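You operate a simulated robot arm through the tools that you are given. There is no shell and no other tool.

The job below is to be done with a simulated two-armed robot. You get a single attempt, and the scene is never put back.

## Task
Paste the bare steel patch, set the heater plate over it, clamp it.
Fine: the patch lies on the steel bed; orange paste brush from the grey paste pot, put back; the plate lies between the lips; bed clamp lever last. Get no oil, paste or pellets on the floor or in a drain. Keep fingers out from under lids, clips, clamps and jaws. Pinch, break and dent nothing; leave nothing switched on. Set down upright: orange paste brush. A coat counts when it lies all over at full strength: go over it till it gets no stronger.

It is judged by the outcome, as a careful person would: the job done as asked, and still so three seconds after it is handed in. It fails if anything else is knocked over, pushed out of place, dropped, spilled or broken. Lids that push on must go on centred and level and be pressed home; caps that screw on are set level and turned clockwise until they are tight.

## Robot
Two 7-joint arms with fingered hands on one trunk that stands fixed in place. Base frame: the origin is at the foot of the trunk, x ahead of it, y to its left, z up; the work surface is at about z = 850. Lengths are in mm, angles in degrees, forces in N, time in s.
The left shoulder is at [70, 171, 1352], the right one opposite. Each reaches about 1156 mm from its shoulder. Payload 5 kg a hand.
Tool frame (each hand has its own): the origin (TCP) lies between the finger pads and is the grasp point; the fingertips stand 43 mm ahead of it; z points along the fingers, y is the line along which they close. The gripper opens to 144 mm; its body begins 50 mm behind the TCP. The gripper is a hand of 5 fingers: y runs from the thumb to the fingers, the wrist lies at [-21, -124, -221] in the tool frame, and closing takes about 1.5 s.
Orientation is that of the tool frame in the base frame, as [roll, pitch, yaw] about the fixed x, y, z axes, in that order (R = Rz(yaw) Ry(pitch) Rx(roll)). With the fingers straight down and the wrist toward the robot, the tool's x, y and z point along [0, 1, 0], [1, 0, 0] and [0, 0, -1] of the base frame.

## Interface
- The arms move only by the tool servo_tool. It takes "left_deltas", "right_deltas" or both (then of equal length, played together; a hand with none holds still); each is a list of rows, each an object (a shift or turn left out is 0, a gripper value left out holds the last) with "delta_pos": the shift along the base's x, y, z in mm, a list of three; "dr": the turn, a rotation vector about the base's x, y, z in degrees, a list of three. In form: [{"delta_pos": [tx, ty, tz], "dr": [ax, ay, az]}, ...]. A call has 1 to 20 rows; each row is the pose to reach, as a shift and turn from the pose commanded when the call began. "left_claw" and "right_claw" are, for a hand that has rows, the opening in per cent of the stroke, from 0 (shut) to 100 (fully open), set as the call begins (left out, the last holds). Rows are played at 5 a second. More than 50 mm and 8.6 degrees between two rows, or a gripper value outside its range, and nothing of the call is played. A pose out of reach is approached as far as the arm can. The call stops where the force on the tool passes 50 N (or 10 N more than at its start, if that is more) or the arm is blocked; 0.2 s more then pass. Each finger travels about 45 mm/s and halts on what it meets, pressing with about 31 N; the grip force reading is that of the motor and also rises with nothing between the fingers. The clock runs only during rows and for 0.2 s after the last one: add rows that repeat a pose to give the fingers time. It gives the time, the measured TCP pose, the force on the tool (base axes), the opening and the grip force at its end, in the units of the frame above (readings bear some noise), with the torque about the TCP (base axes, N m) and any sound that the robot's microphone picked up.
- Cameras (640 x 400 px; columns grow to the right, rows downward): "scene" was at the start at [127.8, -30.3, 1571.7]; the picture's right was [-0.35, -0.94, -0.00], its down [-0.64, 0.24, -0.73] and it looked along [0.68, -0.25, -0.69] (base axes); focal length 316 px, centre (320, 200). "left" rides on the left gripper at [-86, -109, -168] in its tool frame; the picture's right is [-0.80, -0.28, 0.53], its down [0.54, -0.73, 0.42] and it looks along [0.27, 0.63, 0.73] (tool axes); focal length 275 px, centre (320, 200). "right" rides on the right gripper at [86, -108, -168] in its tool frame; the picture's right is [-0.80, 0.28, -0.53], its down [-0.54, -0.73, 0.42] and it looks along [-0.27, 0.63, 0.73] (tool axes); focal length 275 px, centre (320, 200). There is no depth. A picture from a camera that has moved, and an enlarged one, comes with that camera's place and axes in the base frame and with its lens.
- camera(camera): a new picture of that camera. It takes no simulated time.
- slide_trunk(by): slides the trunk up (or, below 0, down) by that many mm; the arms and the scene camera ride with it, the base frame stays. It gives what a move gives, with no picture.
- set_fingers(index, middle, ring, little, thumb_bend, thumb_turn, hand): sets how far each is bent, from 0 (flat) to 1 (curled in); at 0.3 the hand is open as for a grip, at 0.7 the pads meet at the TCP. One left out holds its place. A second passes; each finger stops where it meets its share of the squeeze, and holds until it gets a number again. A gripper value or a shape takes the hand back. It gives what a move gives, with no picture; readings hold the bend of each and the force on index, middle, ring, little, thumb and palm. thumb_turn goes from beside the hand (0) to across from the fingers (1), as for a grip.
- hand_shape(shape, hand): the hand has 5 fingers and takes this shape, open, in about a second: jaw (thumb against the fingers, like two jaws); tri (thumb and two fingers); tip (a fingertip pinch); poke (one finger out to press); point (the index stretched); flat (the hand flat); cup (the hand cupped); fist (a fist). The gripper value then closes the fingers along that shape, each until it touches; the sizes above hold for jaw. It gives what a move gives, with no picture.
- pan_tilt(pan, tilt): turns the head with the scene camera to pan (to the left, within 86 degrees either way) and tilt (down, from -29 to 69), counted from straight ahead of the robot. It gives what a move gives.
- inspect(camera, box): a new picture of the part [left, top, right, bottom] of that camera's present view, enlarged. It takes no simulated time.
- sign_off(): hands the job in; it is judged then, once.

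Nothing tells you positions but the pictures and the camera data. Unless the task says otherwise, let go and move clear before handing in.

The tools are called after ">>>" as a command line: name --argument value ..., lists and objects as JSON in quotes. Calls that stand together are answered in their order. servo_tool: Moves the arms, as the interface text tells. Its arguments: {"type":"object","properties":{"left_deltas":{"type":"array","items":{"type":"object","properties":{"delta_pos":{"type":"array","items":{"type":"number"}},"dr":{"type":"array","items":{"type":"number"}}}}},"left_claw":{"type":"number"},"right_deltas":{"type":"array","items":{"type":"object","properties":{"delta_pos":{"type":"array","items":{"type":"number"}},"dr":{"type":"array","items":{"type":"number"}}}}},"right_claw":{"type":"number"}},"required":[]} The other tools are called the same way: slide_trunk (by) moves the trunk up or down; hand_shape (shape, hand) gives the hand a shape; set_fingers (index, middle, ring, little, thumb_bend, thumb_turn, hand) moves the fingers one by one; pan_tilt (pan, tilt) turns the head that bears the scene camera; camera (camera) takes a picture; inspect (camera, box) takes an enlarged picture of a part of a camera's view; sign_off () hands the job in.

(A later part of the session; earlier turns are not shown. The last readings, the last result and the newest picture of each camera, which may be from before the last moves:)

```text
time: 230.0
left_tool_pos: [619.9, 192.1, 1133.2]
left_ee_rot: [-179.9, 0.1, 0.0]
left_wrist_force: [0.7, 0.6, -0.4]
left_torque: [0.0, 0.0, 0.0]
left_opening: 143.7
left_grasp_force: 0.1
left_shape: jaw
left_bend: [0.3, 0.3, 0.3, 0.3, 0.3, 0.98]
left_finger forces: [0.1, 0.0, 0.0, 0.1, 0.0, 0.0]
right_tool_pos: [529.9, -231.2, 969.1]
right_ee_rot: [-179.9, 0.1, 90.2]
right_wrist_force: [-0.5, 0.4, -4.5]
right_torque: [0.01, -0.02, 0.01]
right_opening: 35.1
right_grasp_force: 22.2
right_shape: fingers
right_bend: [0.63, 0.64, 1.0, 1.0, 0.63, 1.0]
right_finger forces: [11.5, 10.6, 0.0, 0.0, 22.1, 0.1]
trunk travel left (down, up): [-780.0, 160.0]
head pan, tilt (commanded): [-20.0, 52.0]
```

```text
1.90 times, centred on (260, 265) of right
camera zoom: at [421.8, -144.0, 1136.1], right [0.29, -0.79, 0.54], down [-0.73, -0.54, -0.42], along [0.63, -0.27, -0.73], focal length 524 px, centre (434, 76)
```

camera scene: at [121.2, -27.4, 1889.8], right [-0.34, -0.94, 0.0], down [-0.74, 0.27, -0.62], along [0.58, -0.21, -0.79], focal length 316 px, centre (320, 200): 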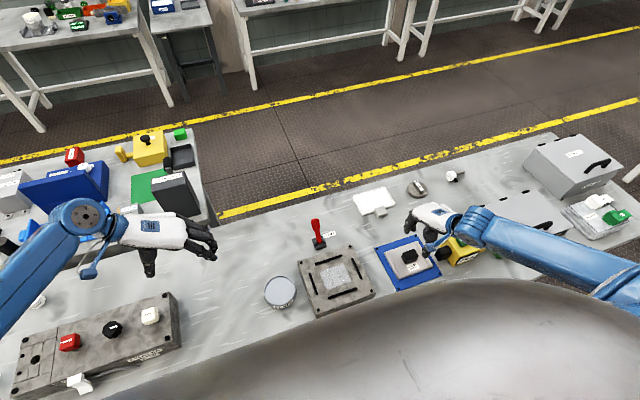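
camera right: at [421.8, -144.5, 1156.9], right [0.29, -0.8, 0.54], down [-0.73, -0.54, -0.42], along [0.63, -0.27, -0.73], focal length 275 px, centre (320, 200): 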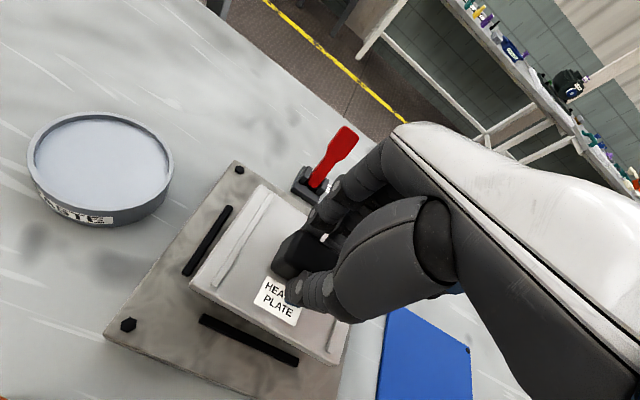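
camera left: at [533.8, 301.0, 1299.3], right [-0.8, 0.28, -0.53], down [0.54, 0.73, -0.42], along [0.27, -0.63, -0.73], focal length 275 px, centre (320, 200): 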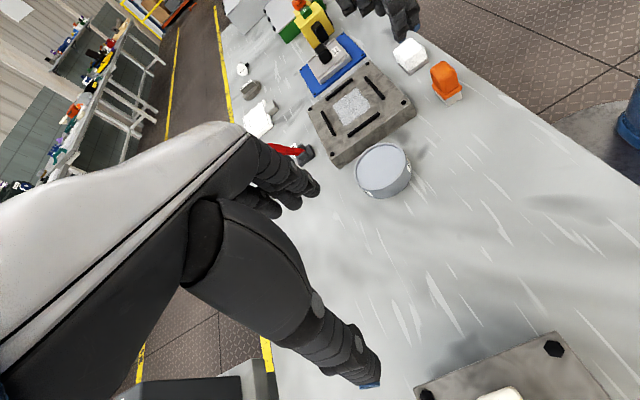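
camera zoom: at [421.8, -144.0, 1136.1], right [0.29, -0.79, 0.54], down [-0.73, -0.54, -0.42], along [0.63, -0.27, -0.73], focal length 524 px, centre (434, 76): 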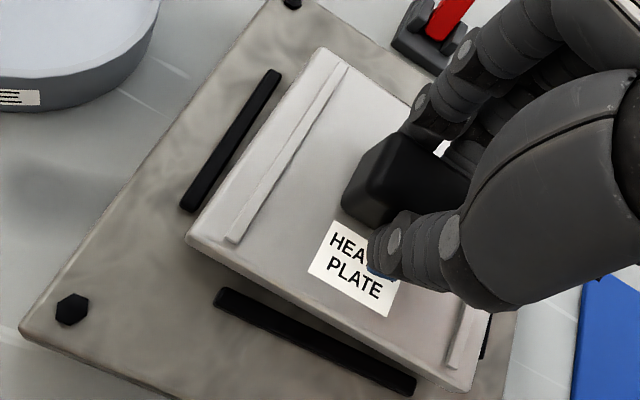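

The plate hovers nicely but measures about 3.5° clockwise relative to the lips and ~1 mm off centre. I correct with +3.5° yaw and a 1 mm shift, then re-check.

>>> servo_tool --right_deltas '[{"delta_pos": [-0.5, -0.5, 0], "dr": [0, 0, 1.8]}, {"delta_pos": [-1, -1, 0], "dr": [0, 0, 3.5]}, {"delta_pos": [-1, -1, 0], "dr": [0, 0, 3.5]}, {"delta_pos": [-1, -1, 0], "dr": [0, 0, 3.5]}]'

>>> inspect --camera "left" --box '[320, 70, 400, 150]'

>>> inspect --camera "scene" --box '[305, 245, 365, 305]'

>>> inspect --camera "right" --box '[170, 170, 330, 360]'

```text
time: 231.0
left_tool_pos: [619.5, 193.7, 1134.1]
left_ee_rot: [-180.0, -0.1, 0.0]
left_wrist_force: [-0.2, 0.3, 0.6]
left_torque: [-0.02, 0.0, 0.05]
left_opening: 143.8
left_grasp_force: 0.1
left_shape: jaw
left_bend: [0.3, 0.3, 0.3, 0.3, 0.3, 0.98]
left_finger forces: [0.0, 0.0, 0.0, 0.0, 0.0, 0.0]
right_tool_pos: [529.5, -232.0, 968.0]
right_ee_rot: [-179.9, 0.1, 93.6]
right_wrist_force: [0.1, -0.2, -3.8]
right_torque: [-0.03, -0.03, -0.03]
right_opening: 35.5
right_grasp_force: 22.1
right_shape: fingers
right_bend: [0.63, 0.64, 1.0, 1.0, 0.63, 1.0]
right_finger forces: [11.5, 10.5, 0.1, 0.0, 22.1, 0.0]
trunk travel left (down, up): [-780.0, 160.0]
head pan, tilt (commanded): [-20.0, 52.0]
```

```text
5.00 times, centred on (360, 110) of left
camera zoom: at [533.8, 301.7, 1299.2], right [-0.8, 0.28, -0.53], down [0.54, 0.73, -0.42], along [0.27, -0.63, -0.73], focal length 1376 px, centre (120, 650)
```

zoom: 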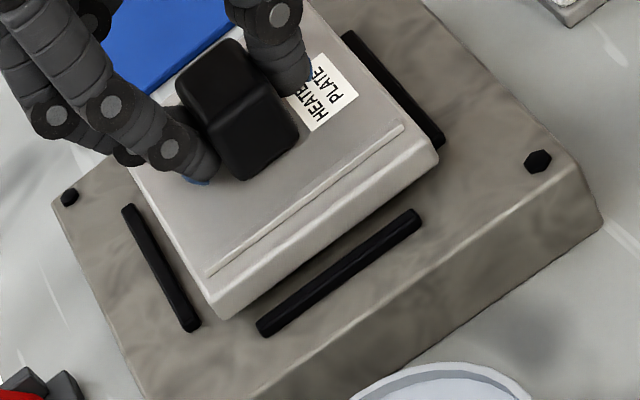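

```text
6.67 times, centred on (335, 275) of scene
camera zoom: at [121.3, -27.0, 1889.7], right [-0.34, -0.94, 0.0], down [-0.74, 0.27, -0.62], along [0.58, -0.21, -0.79], focal length 2105 px, centre (220, -300)
```

zoom: 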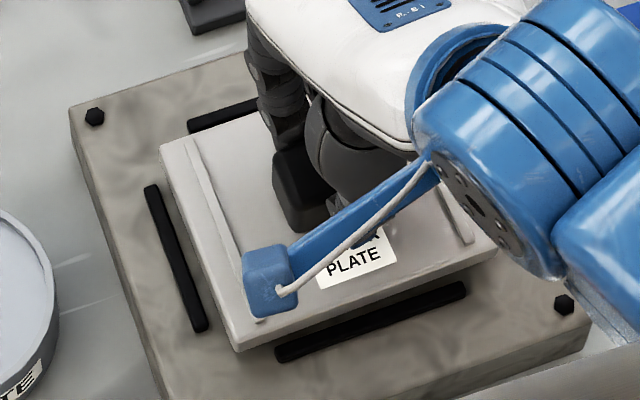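

```text
2.11 times, centred on (250, 265) of right
camera zoom: at [415.6, -152.0, 1136.0], right [0.33, -0.78, 0.54], down [-0.69, -0.59, -0.42], along [0.64, -0.23, -0.73], focal length 580 px, centre (467, 63)
```

zoom: 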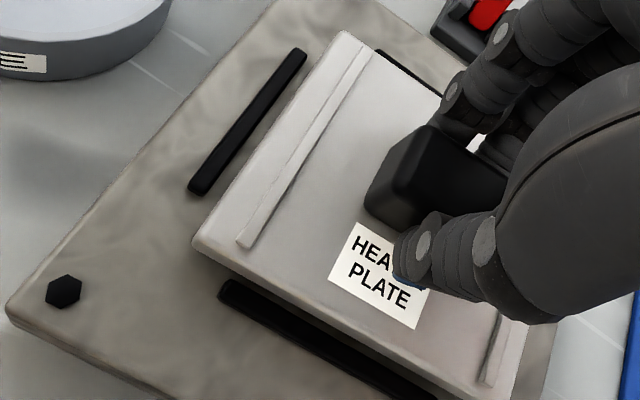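

Measurements now put the yaw near zero but the plate a few mm short in x. I lower it to barely above the lips, where parallax is small, and compare the gaps directly.

>>> servo_tool --right_deltas '[{"delta_pos": [2, -1, -2]}, {"delta_pos": [4, -2, -4]}, {"delta_pos": [4, -2, -5]}, {"delta_pos": [4, -2, -5]}]'

>>> inspect --camera "left" --box '[325, 75, 395, 145]'

>>> inspect --camera "scene" --box '[305, 250, 355, 300]'

>>> inspect --camera "right" --box '[170, 180, 310, 340]'

```text
time: 232.0
left_tool_pos: [619.7, 192.6, 1133.1]
left_ee_rot: [179.9, 0.2, 0.0]
left_wrist_force: [0.1, -0.4, -0.7]
left_torque: [0.04, 0.0, 0.02]
left_opening: 144.1
left_grasp_force: 0.0
left_shape: jaw
left_bend: [0.3, 0.3, 0.3, 0.3, 0.3, 0.98]
left_finger forces: [0.0, 0.1, 0.1, 0.0, 0.0, 0.1]
right_tool_pos: [533.2, -233.8, 963.8]
right_ee_rot: [-179.9, 0.1, 93.6]
right_wrist_force: [-0.7, 0.1, -3.9]
right_torque: [0.0, 0.03, 0.01]
right_opening: 35.2
right_grasp_force: 22.1
right_shape: fingers
right_bend: [0.63, 0.64, 1.0, 1.0, 0.63, 1.0]
right_finger forces: [11.4, 10.5, 0.1, 0.1, 22.1, 0.0]
trunk travel left (down, up): [-780.0, 160.0]
head pan, tilt (commanded): [-20.0, 52.0]
```

```text
5.71 times, centred on (360, 110) of left
camera zoom: at [533.7, 301.5, 1299.2], right [-0.8, 0.28, -0.53], down [0.54, 0.73, -0.42], along [0.27, -0.63, -0.73], focal length 1573 px, centre (91, 714)
```

zoom: 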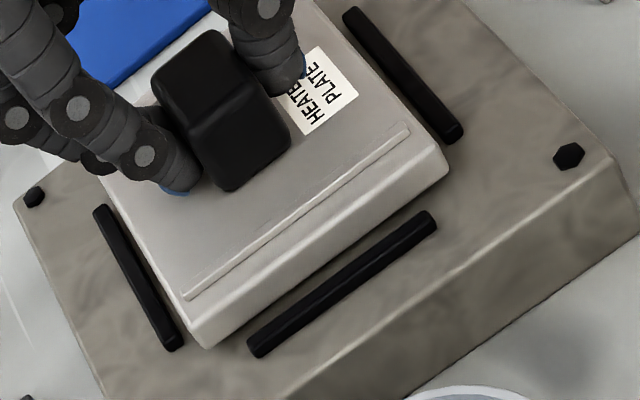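

```text
8.00 times, centred on (330, 275) of scene
camera zoom: at [121.2, -27.1, 1889.7], right [-0.34, -0.94, 0.0], down [-0.74, 0.27, -0.62], along [0.58, -0.21, -0.79], focal length 2526 px, centre (240, -400)
```

zoom: 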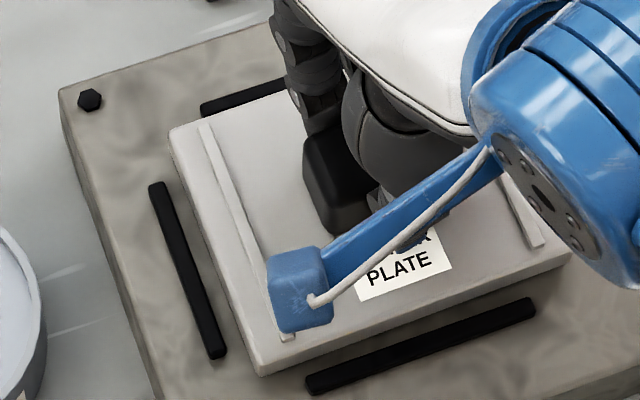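

```text
2.50 times, centred on (240, 260) of right
camera zoom: at [419.7, -153.8, 1131.0], right [0.33, -0.78, 0.54], down [-0.69, -0.59, -0.42], along [0.64, -0.23, -0.73], focal length 688 px, centre (520, 50)
```

zoom: 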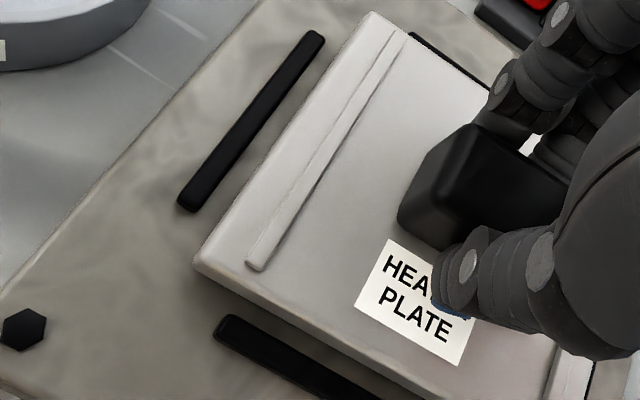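

Gaps around the plate now look near-even (within ~2 mm on every side). I make a last 1.5 mm trim and lower in small steps, watching for early contact with a lip.

>>> servo_tool --right_deltas '[{"delta_pos": [1.5, 1.5, -1]}, {"delta_pos": [1.5, 1.5, -2.5]}, {"delta_pos": [1.5, 1.5, -4]}, {"delta_pos": [1.5, 1.5, -4]}]'

>>> servo_tool --right_deltas '[{"delta_pos": [0, 0, -1]}, {"delta_pos": [0, 0, -2]}, {"delta_pos": [0, 0, -2]}]'

>>> inspect --camera "left" --box '[325, 75, 395, 145]'

>>> inspect --camera "right" --box '[170, 180, 310, 340]'

```text
time: 233.0
left_tool_pos: [619.7, 191.6, 1133.5]
left_ee_rot: [-180.0, 0.0, 0.0]
left_wrist_force: [-0.6, -0.3, -0.3]
left_torque: [0.0, 0.0, 0.0]
left_opening: 143.8
left_grasp_force: 0.1
left_shape: jaw
left_bend: [0.3, 0.3, 0.3, 0.3, 0.3, 0.98]
left_finger forces: [0.0, 0.1, 0.0, 0.0, 0.0, 0.0]
right_tool_pos: [534.5, -232.9, 958.9]
right_ee_rot: [-179.9, 0.1, 93.6]
right_wrist_force: [-0.6, 1.1, -3.5]
right_torque: [0.01, 0.04, -0.02]
right_opening: 35.1
right_grasp_force: 21.9
right_shape: fingers
right_bend: [0.63, 0.64, 1.0, 1.0, 0.63, 1.0]
right_finger forces: [11.4, 10.4, 0.1, 0.0, 22.4, 0.0]
trunk travel left (down, up): [-780.0, 160.0]
head pan, tilt (commanded): [-20.0, 52.0]
```

```text
time: 233.8
left_tool_pos: [619.5, 192.9, 1132.8]
left_ee_rot: [180.0, -0.1, -0.1]
left_wrist_force: [0.3, 0.1, -1.0]
left_torque: [0.0, 0.03, 0.01]
left_opening: 143.9
left_grasp_force: 0.1
left_shape: jaw
left_bend: [0.3, 0.3, 0.3, 0.3, 0.3, 0.98]
left_finger forces: [0.0, 0.0, 0.0, 0.0, 0.0, 0.1]
right_tool_pos: [534.5, -232.7, 957.8]
right_ee_rot: [-180.0, 0.1, 93.6]
right_wrist_force: [0.2, 0.0, -2.7]
right_torque: [0.07, 0.07, 0.0]
right_opening: 35.3
right_grasp_force: 21.9
right_shape: fingers
right_bend: [0.63, 0.64, 1.0, 1.0, 0.63, 1.0]
right_finger forces: [11.7, 10.6, 0.0, 0.0, 22.6, 0.0]
trunk travel left (down, up): [-780.0, 160.0]
head pan, tilt (commanded): [-20.0, 52.0]
```

```text
5.71 times, centred on (360, 110) of left
camera zoom: at [533.6, 301.7, 1299.2], right [-0.8, 0.28, -0.53], down [0.54, 0.73, -0.42], along [0.27, -0.63, -0.73], focal length 1573 px, centre (91, 714)
```

zoom: 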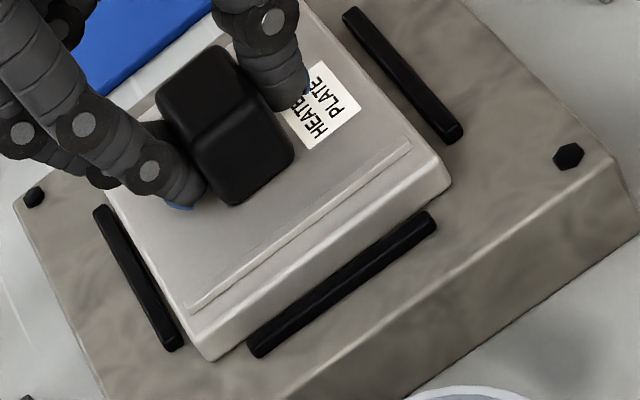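

```text
2.50 times, centred on (240, 260) of right
camera zoom: at [421.3, -152.8, 1125.1], right [0.33, -0.78, 0.54], down [-0.69, -0.59, -0.42], along [0.64, -0.23, -0.73], focal length 688 px, centre (520, 50)
```

zoom: 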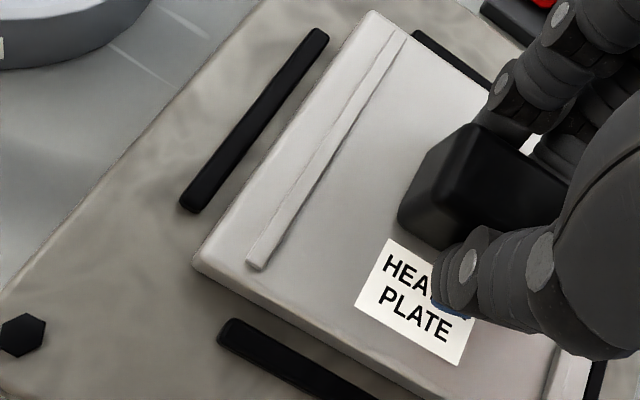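

Still basically free (slight change only). I continue down in 1 mm steps.

>>> servo_tool --right_deltas '[{"delta_pos": [0, 0, -1]}, {"delta_pos": [0, 0, -1]}]'

>>> servo_tool --right_deltas '[{"delta_pos": [0, 0, -1]}, {"delta_pos": [0, 0, -1]}]'

```text
time: 234.4
left_tool_pos: [619.0, 192.5, 1133.5]
left_ee_rot: [-180.0, 0.0, 0.0]
left_wrist_force: [-0.6, -0.3, 0.5]
left_torque: [0.0, 0.0, -0.01]
left_opening: 144.1
left_grasp_force: 0.1
left_shape: jaw
left_bend: [0.3, 0.3, 0.3, 0.3, 0.3, 0.98]
left_finger forces: [0.1, 0.0, 0.0, 0.0, 0.0, 0.0]
right_tool_pos: [534.7, -233.3, 957.2]
right_ee_rot: [180.0, 0.1, 93.5]
right_wrist_force: [-0.9, -0.5, 5.1]
right_torque: [-0.05, 0.11, -0.01]
right_opening: 35.5
right_grasp_force: 23.3
right_shape: fingers
right_bend: [0.63, 0.64, 1.0, 1.0, 0.63, 1.0]
right_finger forces: [12.0, 11.0, 0.0, 0.0, 23.6, 0.0]
trunk travel left (down, up): [-780.0, 160.0]
head pan, tilt (commanded): [-20.0, 52.0]
```

```text
time: 235.0
left_tool_pos: [618.9, 192.9, 1134.3]
left_ee_rot: [-179.9, 0.0, 0.0]
left_wrist_force: [0.0, -0.2, -0.2]
left_torque: [-0.02, 0.04, 0.02]
left_opening: 144.3
left_grasp_force: 0.1
left_shape: jaw
left_bend: [0.3, 0.3, 0.3, 0.3, 0.3, 0.98]
left_finger forces: [0.0, 0.1, 0.1, 0.0, 0.0, 0.1]
right_tool_pos: [534.4, -232.5, 957.5]
right_ee_rot: [179.9, 0.1, 93.6]
right_wrist_force: [0.6, -2.4, 14.3]
right_torque: [-0.03, 0.07, 0.04]
right_opening: 35.2
right_grasp_force: 24.9
right_shape: fingers
right_bend: [0.63, 0.64, 1.0, 1.0, 0.63, 1.0]
right_finger forces: [13.0, 12.4, 0.0, 0.0, 24.2, 0.0]
trunk travel left (down, up): [-780.0, 160.0]
head pan, tilt (commanded): [-20.0, 52.0]
```

Contact with almost no torque. I look closely to see whether the plate sits on the bed inside all four lips or rests on a lip.

>>> inspect --camera "left" --box '[330, 95, 370, 135]'

>>> inspect --camera "left" --box '[360, 75, 400, 115]'

>>> inspect --camera "scene" --box '[312, 260, 352, 300]'

>>> inspect --camera "right" --box '[170, 190, 300, 330]'

```text
10.00 times, centred on (350, 115) of left
camera zoom: at [532.9, 301.8, 1299.7], right [-0.8, 0.28, -0.53], down [0.54, 0.73, -0.42], along [0.27, -0.63, -0.73], focal length 2753 px, centre (20, 1050)
```

zoom: 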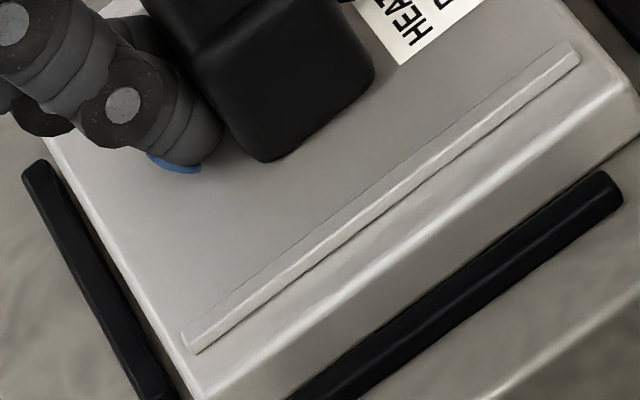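

```text
10.00 times, centred on (380, 95) of left
camera zoom: at [532.9, 301.8, 1299.7], right [-0.8, 0.28, -0.53], down [0.54, 0.73, -0.42], along [0.27, -0.63, -0.73], focal length 2753 px, centre (-280, 1250)
```

zoom: 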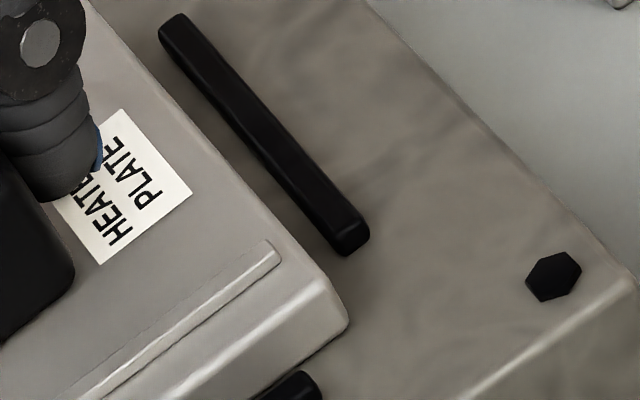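

```text
10.00 times, centred on (332, 280) of scene
camera zoom: at [120.0, -26.7, 1890.0], right [-0.34, -0.94, 0.0], down [-0.74, 0.27, -0.62], along [0.58, -0.21, -0.79], focal length 3157 px, centre (200, -600)
```

zoom: 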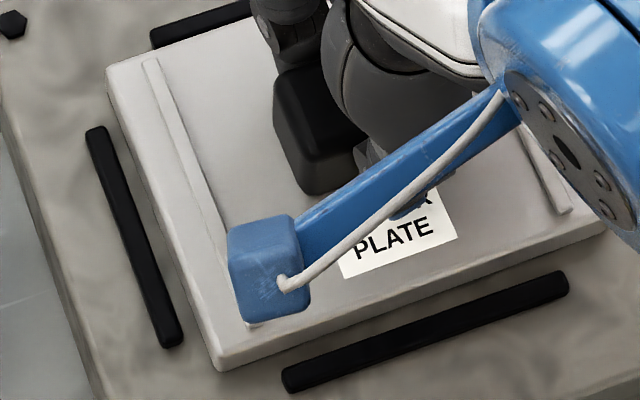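

```text
2.86 times, centred on (235, 260) of right
camera zoom: at [420.8, -152.6, 1124.0], right [0.33, -0.78, 0.54], down [-0.69, -0.59, -0.42], along [0.64, -0.23, -0.73], focal length 786 px, centre (563, 29)
```

zoom: 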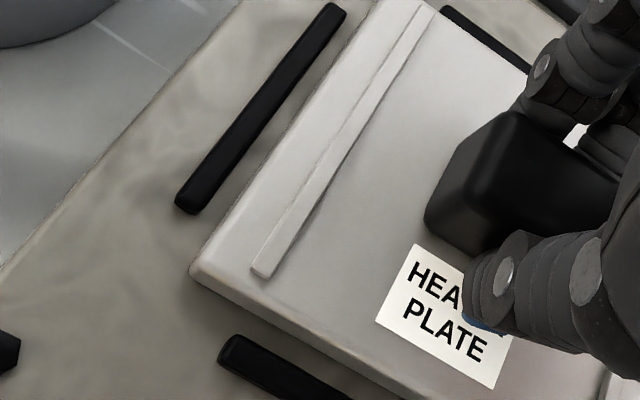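

The plate lies flat inside all four lips with visible gaps and no torque. I relieve the pressure slightly and release the knob.

>>> servo_tool --right_deltas '[{"delta_pos": [0, 0, 0.7]}, {"delta_pos": [0, 0, 1.3]}, {"delta_pos": [0, 0, 1.3]}]'

>>> set_fingers --hand "right" --index 0.52 --middle 0.52 --thumb_bend 0.52

>>> inspect --camera "left" --box '[315, 65, 405, 145]'

```text
time: 235.8
left_tool_pos: [619.6, 192.5, 1133.0]
left_ee_rot: [-180.0, -0.1, 0.0]
left_wrist_force: [1.0, -0.4, -0.3]
left_torque: [0.03, -0.01, 0.03]
left_opening: 143.8
left_grasp_force: 0.1
left_shape: jaw
left_bend: [0.3, 0.3, 0.3, 0.3, 0.3, 0.98]
left_finger forces: [0.0, 0.0, 0.1, 0.1, 0.0, 0.1]
right_tool_pos: [534.6, -232.1, 957.3]
right_ee_rot: [180.0, 0.1, 93.7]
right_wrist_force: [3.6, -1.9, 8.5]
right_torque: [-0.06, -0.07, 0.03]
right_opening: 35.1
right_grasp_force: 24.4
right_shape: fingers
right_bend: [0.63, 0.64, 1.0, 1.0, 0.63, 1.0]
right_finger forces: [13.2, 12.7, 0.0, 0.0, 22.7, 0.0]
trunk travel left (down, up): [-780.0, 160.0]
head pan, tilt (commanded): [-20.0, 52.0]
```

```text
time: 236.8
left_tool_pos: [619.7, 192.0, 1134.1]
left_ee_rot: [180.0, 0.0, -0.1]
left_wrist_force: [-0.4, 0.6, 0.1]
left_torque: [0.0, 0.03, 0.0]
left_opening: 143.7
left_grasp_force: 0.2
left_shape: jaw
left_bend: [0.3, 0.3, 0.3, 0.3, 0.3, 0.98]
left_finger forces: [0.0, 0.1, 0.0, 0.0, 0.0, 0.0]
right_tool_pos: [534.3, -233.0, 957.3]
right_ee_rot: [-179.9, 0.1, 93.5]
right_wrist_force: [-0.1, 0.6, -0.1]
right_torque: [-0.02, 0.0, 0.02]
right_opening: 70.7
right_grasp_force: 0.1
right_shape: fingers
right_bend: [0.52, 0.52, 1.0, 1.0, 0.52, 1.0]
right_finger forces: [0.0, 0.0, 0.0, 0.0, 0.0, 0.0]
trunk travel left (down, up): [-780.0, 160.0]
head pan, tilt (commanded): [-20.0, 52.0]
```

```text
5.00 times, centred on (360, 105) of left
camera zoom: at [533.5, 301.7, 1299.3], right [-0.8, 0.28, -0.53], down [0.54, 0.73, -0.42], along [0.27, -0.63, -0.73], focal length 1376 px, centre (120, 675)
```

zoom: 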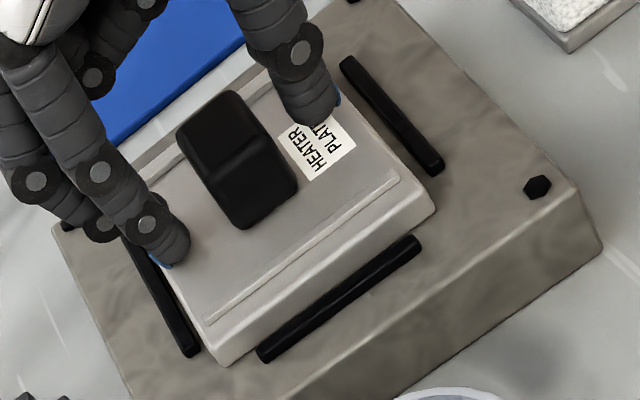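

Released; the plate stays put. I raise the hand straight up and move it away to the right for a clear view.

>>> servo_tool --right_deltas '[{"delta_pos": [0, 0, 10]}, {"delta_pos": [0, 0, 30]}, {"delta_pos": [0, 0, 60]}, {"delta_pos": [0, 0, 95]}, {"delta_pos": [0, -30, 110]}, {"delta_pos": [0, -70, 110]}, {"delta_pos": [0, -110, 110]}, {"delta_pos": [0, -150, 110]}, {"delta_pos": [0, -190, 110]}, {"delta_pos": [0, -230, 110]}]'

>>> inspect --camera "left" --box '[310, 65, 410, 165]'

>>> inspect --camera "scene" --box '[290, 210, 400, 320]'

>>> camera --camera "right"

```text
time: 239.0
left_tool_pos: [619.8, 191.0, 1132.0]
left_ee_rot: [-179.9, 0.0, -0.1]
left_wrist_force: [1.1, -0.2, 0.2]
left_torque: [0.01, 0.03, 0.02]
left_opening: 143.8
left_grasp_force: 0.0
left_shape: jaw
left_bend: [0.3, 0.3, 0.3, 0.3, 0.3, 0.98]
left_finger forces: [0.0, 0.1, 0.1, 0.0, 0.0, 0.0]
right_tool_pos: [533.5, -464.6, 1065.8]
right_ee_rot: [180.0, -0.1, 93.6]
right_wrist_force: [-0.1, -0.6, -0.7]
right_torque: [0.02, -0.04, 0.01]
right_opening: 70.7
right_grasp_force: 0.1
right_shape: fingers
right_bend: [0.52, 0.52, 1.0, 1.0, 0.52, 1.0]
right_finger forces: [0.0, 0.0, 0.1, 0.0, 0.0, 0.0]
trunk travel left (down, up): [-780.0, 160.0]
head pan, tilt (commanded): [-20.0, 52.0]
```

```text
4.00 times, centred on (360, 115) of left
camera zoom: at [533.3, 300.2, 1299.7], right [-0.8, 0.28, -0.53], down [0.54, 0.73, -0.42], along [0.27, -0.63, -0.73], focal length 1101 px, centre (160, 540)
```

zoom: 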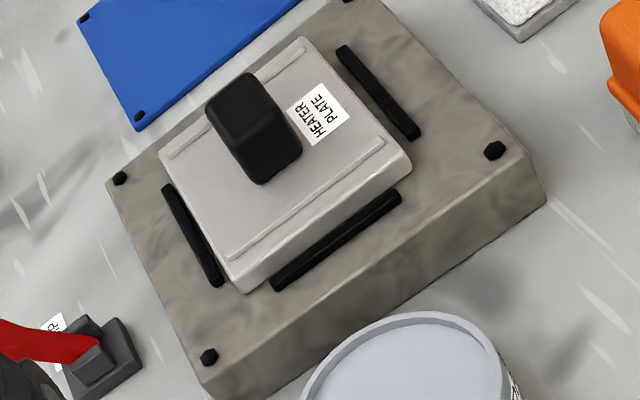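

```text
3.64 times, centred on (345, 265) of scene
camera zoom: at [120.7, -29.3, 1889.7], right [-0.34, -0.94, 0.0], down [-0.74, 0.27, -0.62], along [0.58, -0.21, -0.79], focal length 1148 px, centre (229, -36)
```

zoom: 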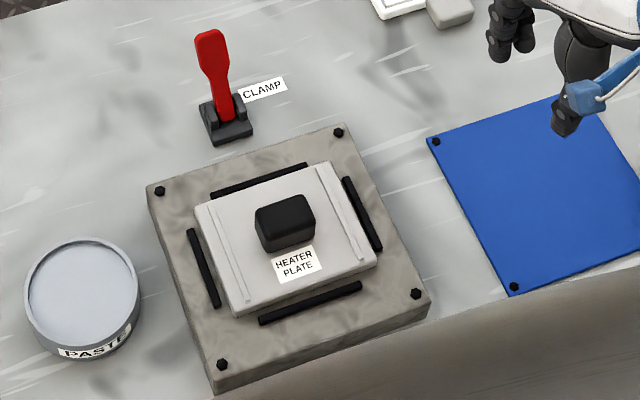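

```text
taken
camera right: at [420.5, -384.1, 1234.0], right [0.33, -0.78, 0.53], down [-0.69, -0.59, -0.42], along [0.64, -0.23, -0.73], focal length 275 px, centre (320, 200)
```

right: 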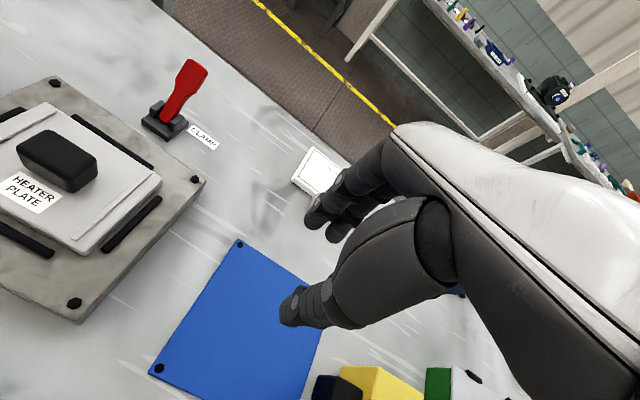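

The plate sits level between all four lips. Now the clamp lever: I look closely at it from several views.

>>> inspect --camera "right" --box '[120, 40, 240, 160]'

>>> inspect --camera "scene" --box '[295, 205, 345, 255]'

>>> inspect --camera "left" --box '[250, 120, 340, 180]'

```text
3.33 times, centred on (180, 100) of right
camera zoom: at [420.5, -384.1, 1234.0], right [0.33, -0.78, 0.53], down [-0.69, -0.59, -0.42], along [0.64, -0.23, -0.73], focal length 918 px, centre (787, 533)
```

zoom: 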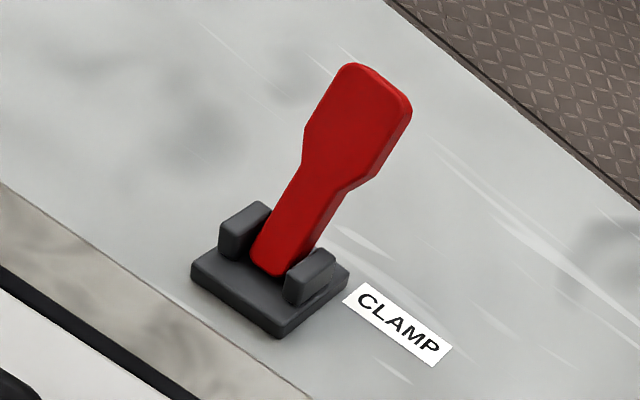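

```text
8.00 times, centred on (320, 230) of scene
camera zoom: at [120.7, -29.3, 1889.7], right [-0.34, -0.94, 0.0], down [-0.74, 0.27, -0.62], along [0.58, -0.21, -0.79], focal length 2526 px, centre (320, -40)
```

zoom: 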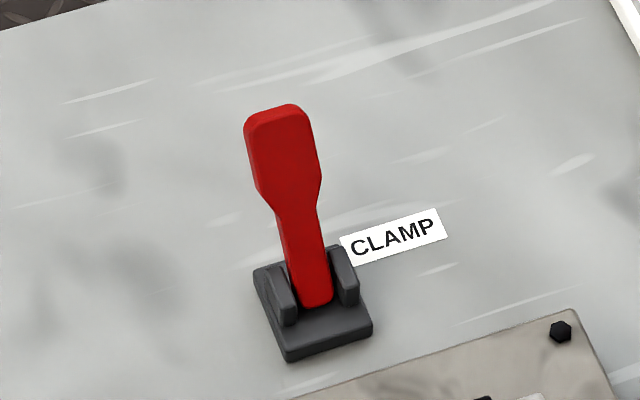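

```text
6.67 times, centred on (295, 150) of left
camera zoom: at [533.3, 300.2, 1299.7], right [-0.8, 0.28, -0.53], down [0.54, 0.73, -0.42], along [0.27, -0.63, -0.73], focal length 1835 px, centre (487, 533)
```

zoom: 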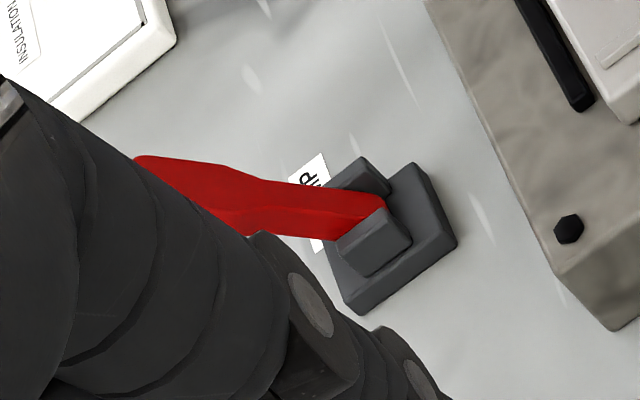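

The lever leans ~30° away from the bed (pivot ≈ (685,−232,865), top ≈ (733,−232,951)), so it must be swung toward the bed. I'll use a single hooked index finger from behind it, other fingers curled and thumb tucked beside; first I shape the hand here.

>>> set_fingers --hand "right" --index 0.45 --middle 1 --ring 1 --little 1 --thumb_bend 0.2 --thumb_turn 0

>>> inspect --camera "left" --box '[270, 0, 430, 110]'

>>> inspect --camera "scene" --box '[370, 180, 500, 290]'

>>> camera --camera "right"

```text
time: 240.0
left_tool_pos: [619.5, 192.1, 1133.1]
left_ee_rot: [180.0, 0.0, -0.1]
left_wrist_force: [-0.1, 0.4, -0.3]
left_torque: [0.03, 0.02, -0.01]
left_opening: 143.8
left_grasp_force: 0.1
left_shape: jaw
left_bend: [0.3, 0.3, 0.3, 0.3, 0.3, 0.98]
left_finger forces: [0.0, 0.0, 0.0, 0.1, 0.0, 0.0]
right_tool_pos: [533.7, -462.2, 1068.2]
right_ee_rot: [-180.0, 0.1, 93.6]
right_wrist_force: [0.3, -0.1, -1.0]
right_torque: [-0.04, 0.0, -0.02]
right_opening: 204.7
right_grasp_force: 0.1
right_shape: fingers
right_bend: [0.45, 1.0, 1.0, 1.0, 0.2, 0.0]
right_finger forces: [0.1, 0.0, 0.0, 0.0, 0.1, 0.0]
trunk travel left (down, up): [-780.0, 160.0]
head pan, tilt (commanded): [-20.0, 52.0]
```

```text
3.64 times, centred on (350, 55) of left
camera zoom: at [533.5, 302.1, 1299.2], right [-0.8, 0.28, -0.53], down [0.54, 0.73, -0.42], along [0.27, -0.63, -0.73], focal length 1001 px, centre (211, 727)
```

zoom: 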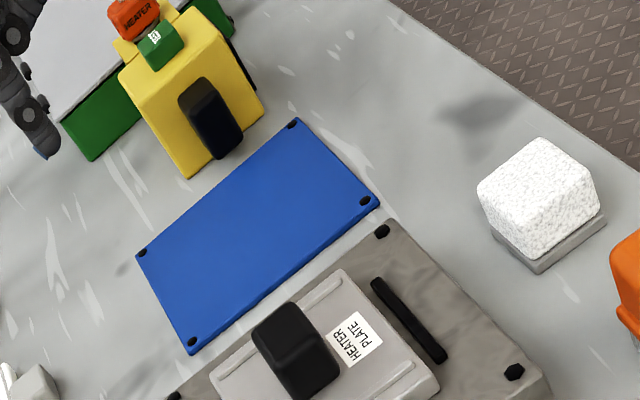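

```text
3.64 times, centred on (435, 235) of scene
camera zoom: at [120.9, -26.4, 1889.8], right [-0.34, -0.94, 0.0], down [-0.74, 0.27, -0.62], along [0.58, -0.21, -0.79], focal length 1148 px, centre (-98, 73)
```

zoom: 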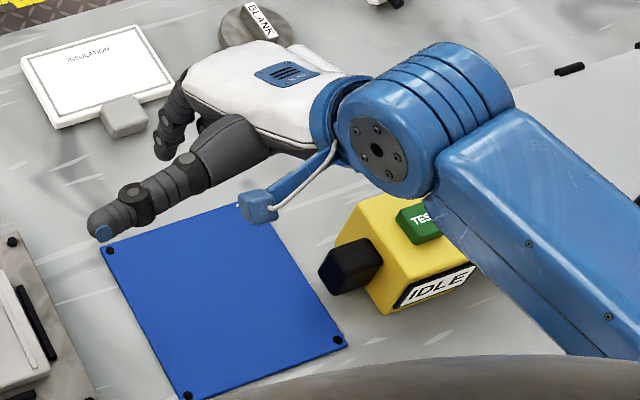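

```text
taken
camera right: at [420.6, -382.0, 1234.7], right [0.33, -0.78, 0.54], down [-0.69, -0.59, -0.42], along [0.64, -0.23, -0.73], focal length 275 px, centre (320, 200)
```

right: 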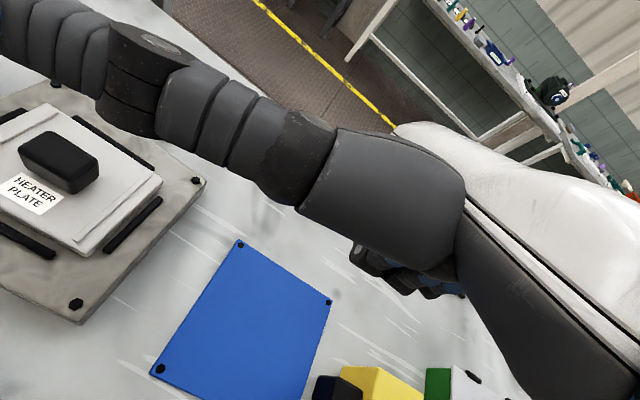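

The thumb sticks out too far like that; I try it curled beside the palm instead.

>>> set_fingers --hand "right" --thumb_bend 1 --thumb_turn 0

>>> inspect --camera "scene" --box '[370, 180, 500, 290]'

>>> camera --camera "right"

>>> camera --camera "left"

```text
time: 241.0
left_tool_pos: [618.5, 192.7, 1132.9]
left_ee_rot: [-180.0, 0.1, 0.0]
left_wrist_force: [-0.3, -0.1, 0.1]
left_torque: [-0.02, 0.01, 0.01]
left_opening: 143.7
left_grasp_force: 0.1
left_shape: jaw
left_bend: [0.3, 0.3, 0.3, 0.3, 0.3, 0.98]
left_finger forces: [0.0, 0.1, 0.1, 0.0, 0.0, 0.0]
right_tool_pos: [534.3, -462.6, 1067.5]
right_ee_rot: [-179.9, 0.1, 93.6]
right_wrist_force: [0.3, 0.0, 0.2]
right_torque: [0.03, 0.04, 0.0]
right_opening: 84.0
right_grasp_force: 0.0
right_shape: fingers
right_bend: [0.45, 1.0, 1.0, 1.0, 1.0, 0.0]
right_finger forces: [0.0, 0.1, 0.0, 0.1, 0.0, 0.0]
trunk travel left (down, up): [-780.0, 160.0]
head pan, tilt (commanded): [-20.0, 52.0]
```

```text
3.64 times, centred on (435, 235) of scene
camera zoom: at [120.9, -27.3, 1889.8], right [-0.34, -0.94, 0.0], down [-0.74, 0.27, -0.62], along [0.58, -0.21, -0.79], focal length 1148 px, centre (-98, 73)
```

zoom: 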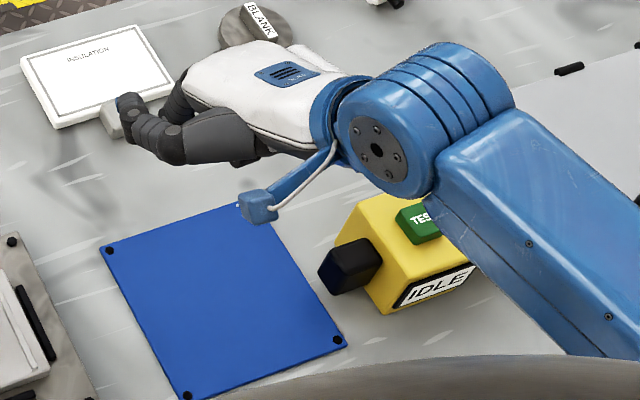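

```text
taken
camera right: at [420.5, -382.6, 1234.5], right [0.33, -0.78, 0.54], down [-0.69, -0.59, -0.42], along [0.64, -0.23, -0.73], focal length 275 px, centre (320, 200)
```

right: 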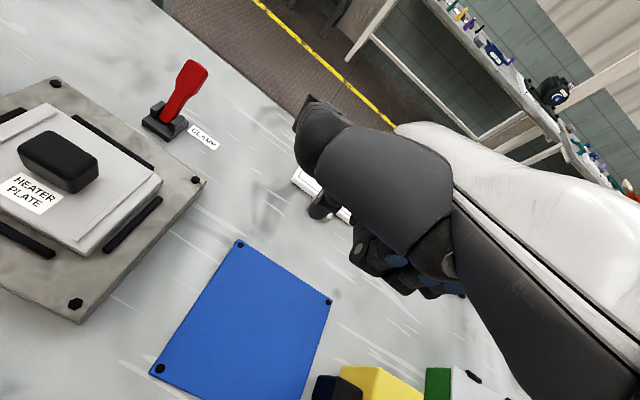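

```text
taken
camera left: at [533.5, 301.4, 1299.4], right [-0.8, 0.28, -0.53], down [0.54, 0.73, -0.42], along [0.27, -0.63, -0.73], focal length 275 px, centre (320, 200)
```

left: 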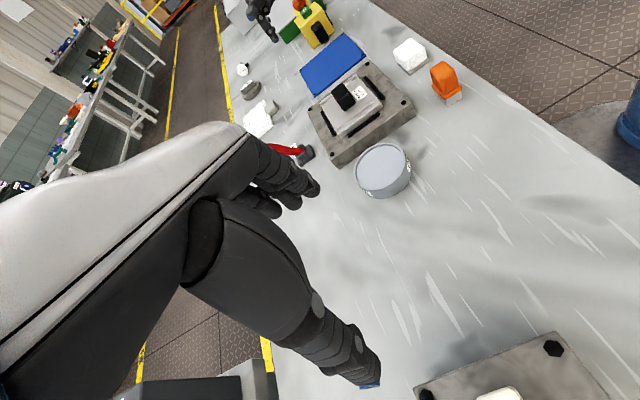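

This folds the thumb beside the index, clear of the lever's path. I move high over toward the lever and check the geometry.

>>> servo_tool --right_deltas '[{"delta_pos": [20, 20, 0], "dr": [0, 0, -1.8]}, {"delta_pos": [45, 45, 0], "dr": [0, 0, -3.6]}, {"delta_pos": [70, 75, 0], "dr": [0, 0, -3.6]}, {"delta_pos": [95, 105, 0], "dr": [0, 0, -3.6]}, {"delta_pos": [120, 135, 0], "dr": [0, 0, -3.6]}, {"delta_pos": [145, 165, 0], "dr": [0, 0, -3.6]}, {"delta_pos": [170, 195, 0], "dr": [0, 0, -3.6]}, {"delta_pos": [190, 216, 0], "dr": [0, 0, -3.6]}, {"delta_pos": [190, 216, 0], "dr": [0, 0, -3.6]}]'

>>> camera --camera "scene"

>>> camera --camera "left"

>>> camera --camera "right"

```text
time: 243.0
left_tool_pos: [619.1, 192.1, 1133.0]
left_ee_rot: [179.9, 0.1, 0.0]
left_wrist_force: [0.2, 0.7, 0.0]
left_torque: [-0.02, -0.01, 0.01]
left_opening: 143.7
left_grasp_force: 0.1
left_shape: jaw
left_bend: [0.3, 0.3, 0.3, 0.3, 0.3, 0.98]
left_finger forces: [0.0, 0.1, 0.1, 0.0, 0.0, 0.0]
right_tool_pos: [725.4, -245.7, 1067.4]
right_ee_rot: [179.9, 0.1, 90.0]
right_wrist_force: [-0.5, -0.2, 0.1]
right_torque: [-0.04, 0.03, -0.01]
right_opening: 83.9
right_grasp_force: 0.1
right_shape: fingers
right_bend: [0.45, 1.0, 1.0, 1.0, 1.0, 0.0]
right_finger forces: [0.0, 0.1, 0.0, 0.0, 0.1, 0.1]
trunk travel left (down, up): [-780.0, 160.0]
head pan, tilt (commanded): [-20.0, 52.0]
```

```text
taken
camera scene: at [120.5, -27.6, 1889.8], right [-0.34, -0.94, 0.0], down [-0.74, 0.27, -0.62], along [0.58, -0.21, -0.79], focal length 316 px, centre (320, 200)
```

scene: 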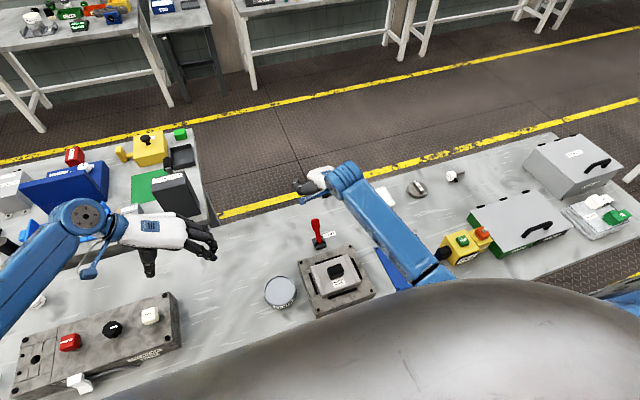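

```text
taken
camera left: at [533.3, 301.3, 1299.5], right [-0.8, 0.28, -0.53], down [0.54, 0.73, -0.42], along [0.27, -0.63, -0.73], focal length 275 px, centre (320, 200)
```

left: 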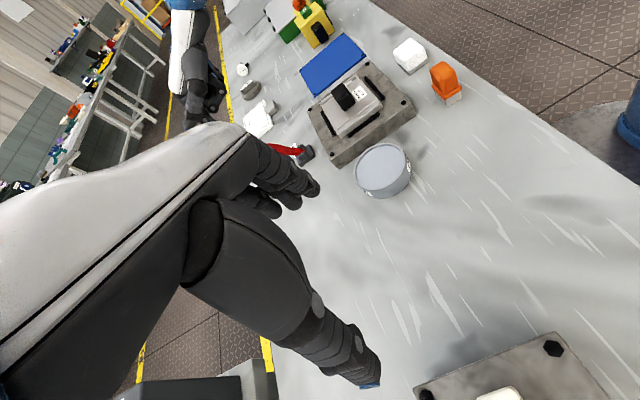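

```text
taken
camera right: at [617.0, -159.4, 1234.7], right [0.28, -0.8, 0.54], down [-0.73, -0.54, -0.42], along [0.63, -0.27, -0.73], focal length 275 px, centre (320, 200)
```

right: 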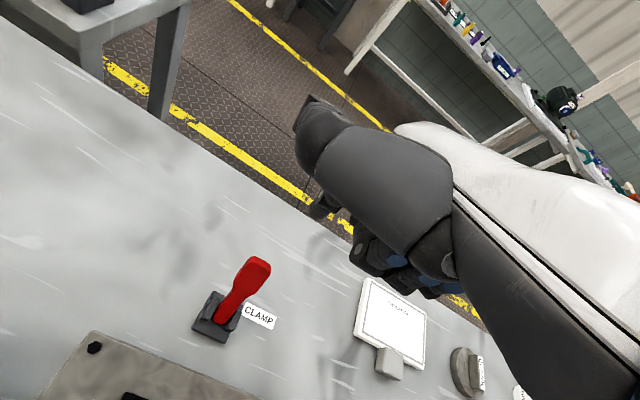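

The left camera's view of the lever is blocked by its own fingers; I shift the left hand forward for a clear view.

>>> servo_tool --left_deltas '[{"delta_pos": [30, 8, 0]}, {"delta_pos": [60, 16, 0]}, {"delta_pos": [90, 24, 0]}, {"delta_pos": [120, 32, 0]}, {"delta_pos": [130, 35, 0]}, {"delta_pos": [130, 35, 0]}]'

>>> camera --camera "left"

>>> inspect --camera "scene" --box '[270, 150, 370, 260]'

```text
time: 244.4
left_tool_pos: [748.6, 229.4, 1133.1]
left_ee_rot: [-180.0, 0.1, 0.0]
left_wrist_force: [0.1, 0.3, 0.1]
left_torque: [-0.01, -0.01, -0.02]
left_opening: 143.8
left_grasp_force: 0.0
left_shape: jaw
left_bend: [0.3, 0.3, 0.3, 0.3, 0.3, 0.98]
left_finger forces: [0.0, 0.0, 0.0, 0.2, 0.1, 0.1]
right_tool_pos: [725.2, -246.4, 1068.2]
right_ee_rot: [180.0, 0.2, 90.1]
right_wrist_force: [0.8, 0.2, 0.6]
right_torque: [-0.04, -0.03, 0.01]
right_opening: 83.7
right_grasp_force: 0.2
right_shape: fingers
right_bend: [0.45, 1.0, 1.0, 1.0, 1.0, 0.0]
right_finger forces: [0.1, 0.0, 0.0, 0.0, 0.0, 0.0]
trunk travel left (down, up): [-780.0, 160.0]
head pan, tilt (commanded): [-20.0, 52.0]
```

```text
taken
camera left: at [662.4, 337.5, 1300.0], right [-0.8, 0.28, -0.53], down [0.54, 0.73, -0.42], along [0.27, -0.63, -0.73], focal length 275 px, centre (320, 200)
```

left: 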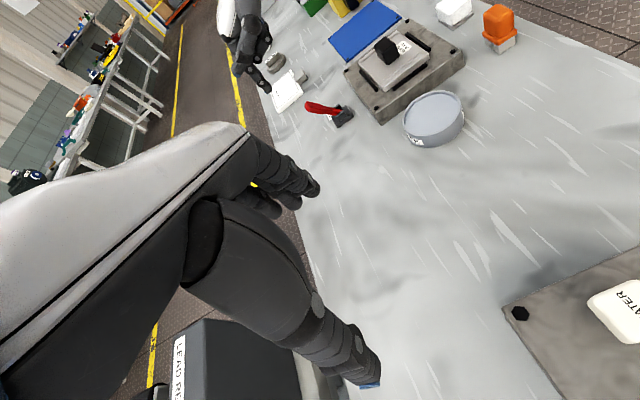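

```text
3.64 times, centred on (320, 205) of scene
camera zoom: at [119.9, -26.9, 1889.9], right [-0.34, -0.94, 0.0], down [-0.74, 0.27, -0.62], along [0.58, -0.21, -0.79], focal length 1148 px, centre (320, 182)
```

zoom: 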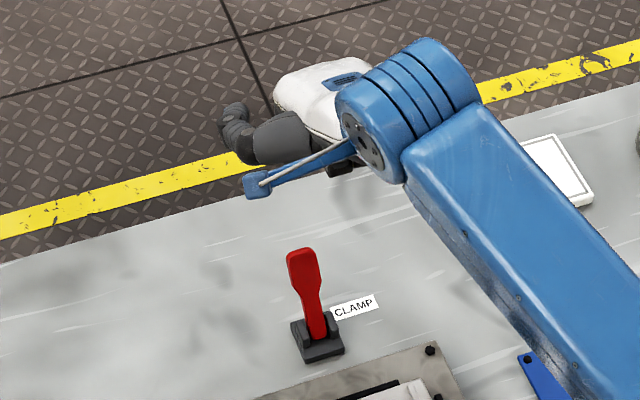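

>>> inspect --camera "left" --box '[210, 0, 370, 140]'

```text
2.86 times, centred on (290, 70) of left
camera zoom: at [662.4, 337.5, 1300.0], right [-0.8, 0.28, -0.53], down [0.54, 0.73, -0.42], along [0.27, -0.63, -0.73], focal length 786 px, centre (406, 571)
```

zoom: 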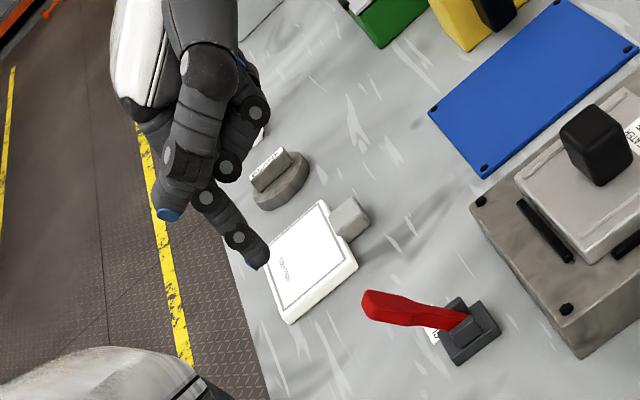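

Index tip is ~60 ahead and ~41 below the TCP. I descend behind the lever so the index overlaps only its top portion.

>>> servo_tool --right_deltas '[{"delta_pos": [5, 0, -20]}, {"delta_pos": [5, 0, -45]}, {"delta_pos": [5, 0, -70]}, {"delta_pos": [5, 0, -90]}, {"delta_pos": [5, 0, -97]}, {"delta_pos": [5, 0, -97]}]'

>>> inspect --camera "left" --box '[240, 20, 370, 140]'

>>> inspect --camera "scene" --box '[270, 180, 370, 270]'

>>> camera --camera "right"

```text
time: 245.8
left_tool_pos: [747.8, 229.4, 1132.9]
left_ee_rot: [-179.9, 0.1, 0.0]
left_wrist_force: [-0.4, -0.8, -0.4]
left_torque: [0.0, -0.03, 0.01]
left_opening: 143.9
left_grasp_force: 0.2
left_shape: jaw
left_bend: [0.3, 0.3, 0.3, 0.3, 0.3, 0.98]
left_finger forces: [0.1, 0.0, 0.0, 0.0, 0.0, 0.0]
right_tool_pos: [728.6, -246.9, 969.2]
right_ee_rot: [180.0, 0.1, 90.0]
right_wrist_force: [-0.4, 0.0, -0.1]
right_torque: [-0.02, 0.01, 0.03]
right_opening: 83.8
right_grasp_force: 0.1
right_shape: fingers
right_bend: [0.45, 1.0, 1.0, 1.0, 1.0, 0.0]
right_finger forces: [0.1, 0.0, 0.0, 0.0, 0.1, 0.0]
trunk travel left (down, up): [-780.0, 160.0]
head pan, tilt (commanded): [-20.0, 52.0]
```

```text
3.33 times, centred on (305, 80) of left
camera zoom: at [662.6, 337.4, 1299.8], right [-0.8, 0.28, -0.53], down [0.54, 0.73, -0.42], along [0.27, -0.63, -0.73], focal length 918 px, centre (370, 600)
```

zoom: 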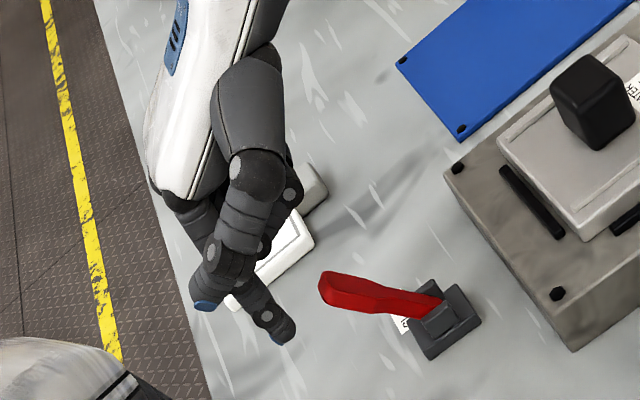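

```text
4.44 times, centred on (320, 225) of scene
camera zoom: at [120.5, -27.1, 1889.8], right [-0.34, -0.94, 0.0], down [-0.74, 0.27, -0.62], along [0.58, -0.21, -0.79], focal length 1403 px, centre (320, 89)
```

zoom: 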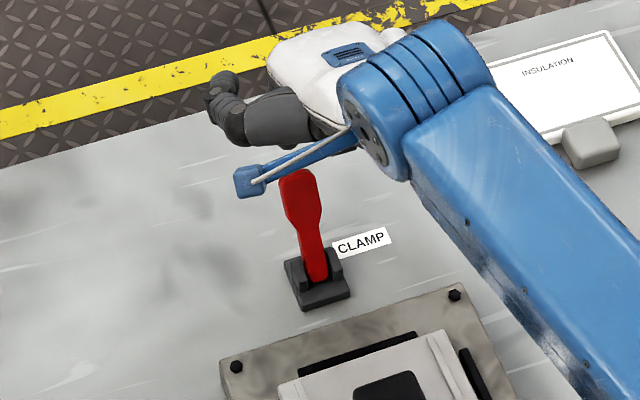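

```text
taken
camera right: at [621.0, -160.5, 1137.2], right [0.28, -0.8, 0.54], down [-0.73, -0.54, -0.42], along [0.63, -0.27, -0.73], focal length 275 px, centre (320, 200)
```

right: 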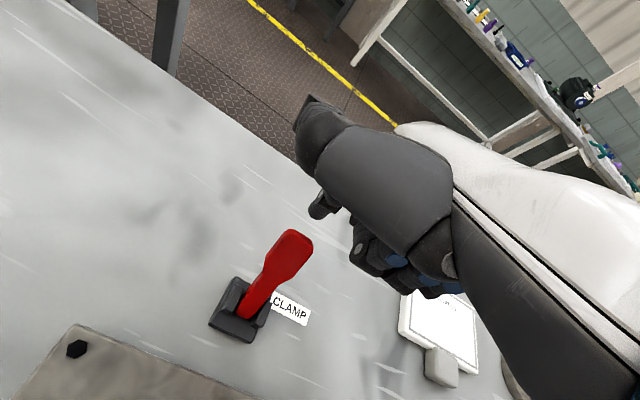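

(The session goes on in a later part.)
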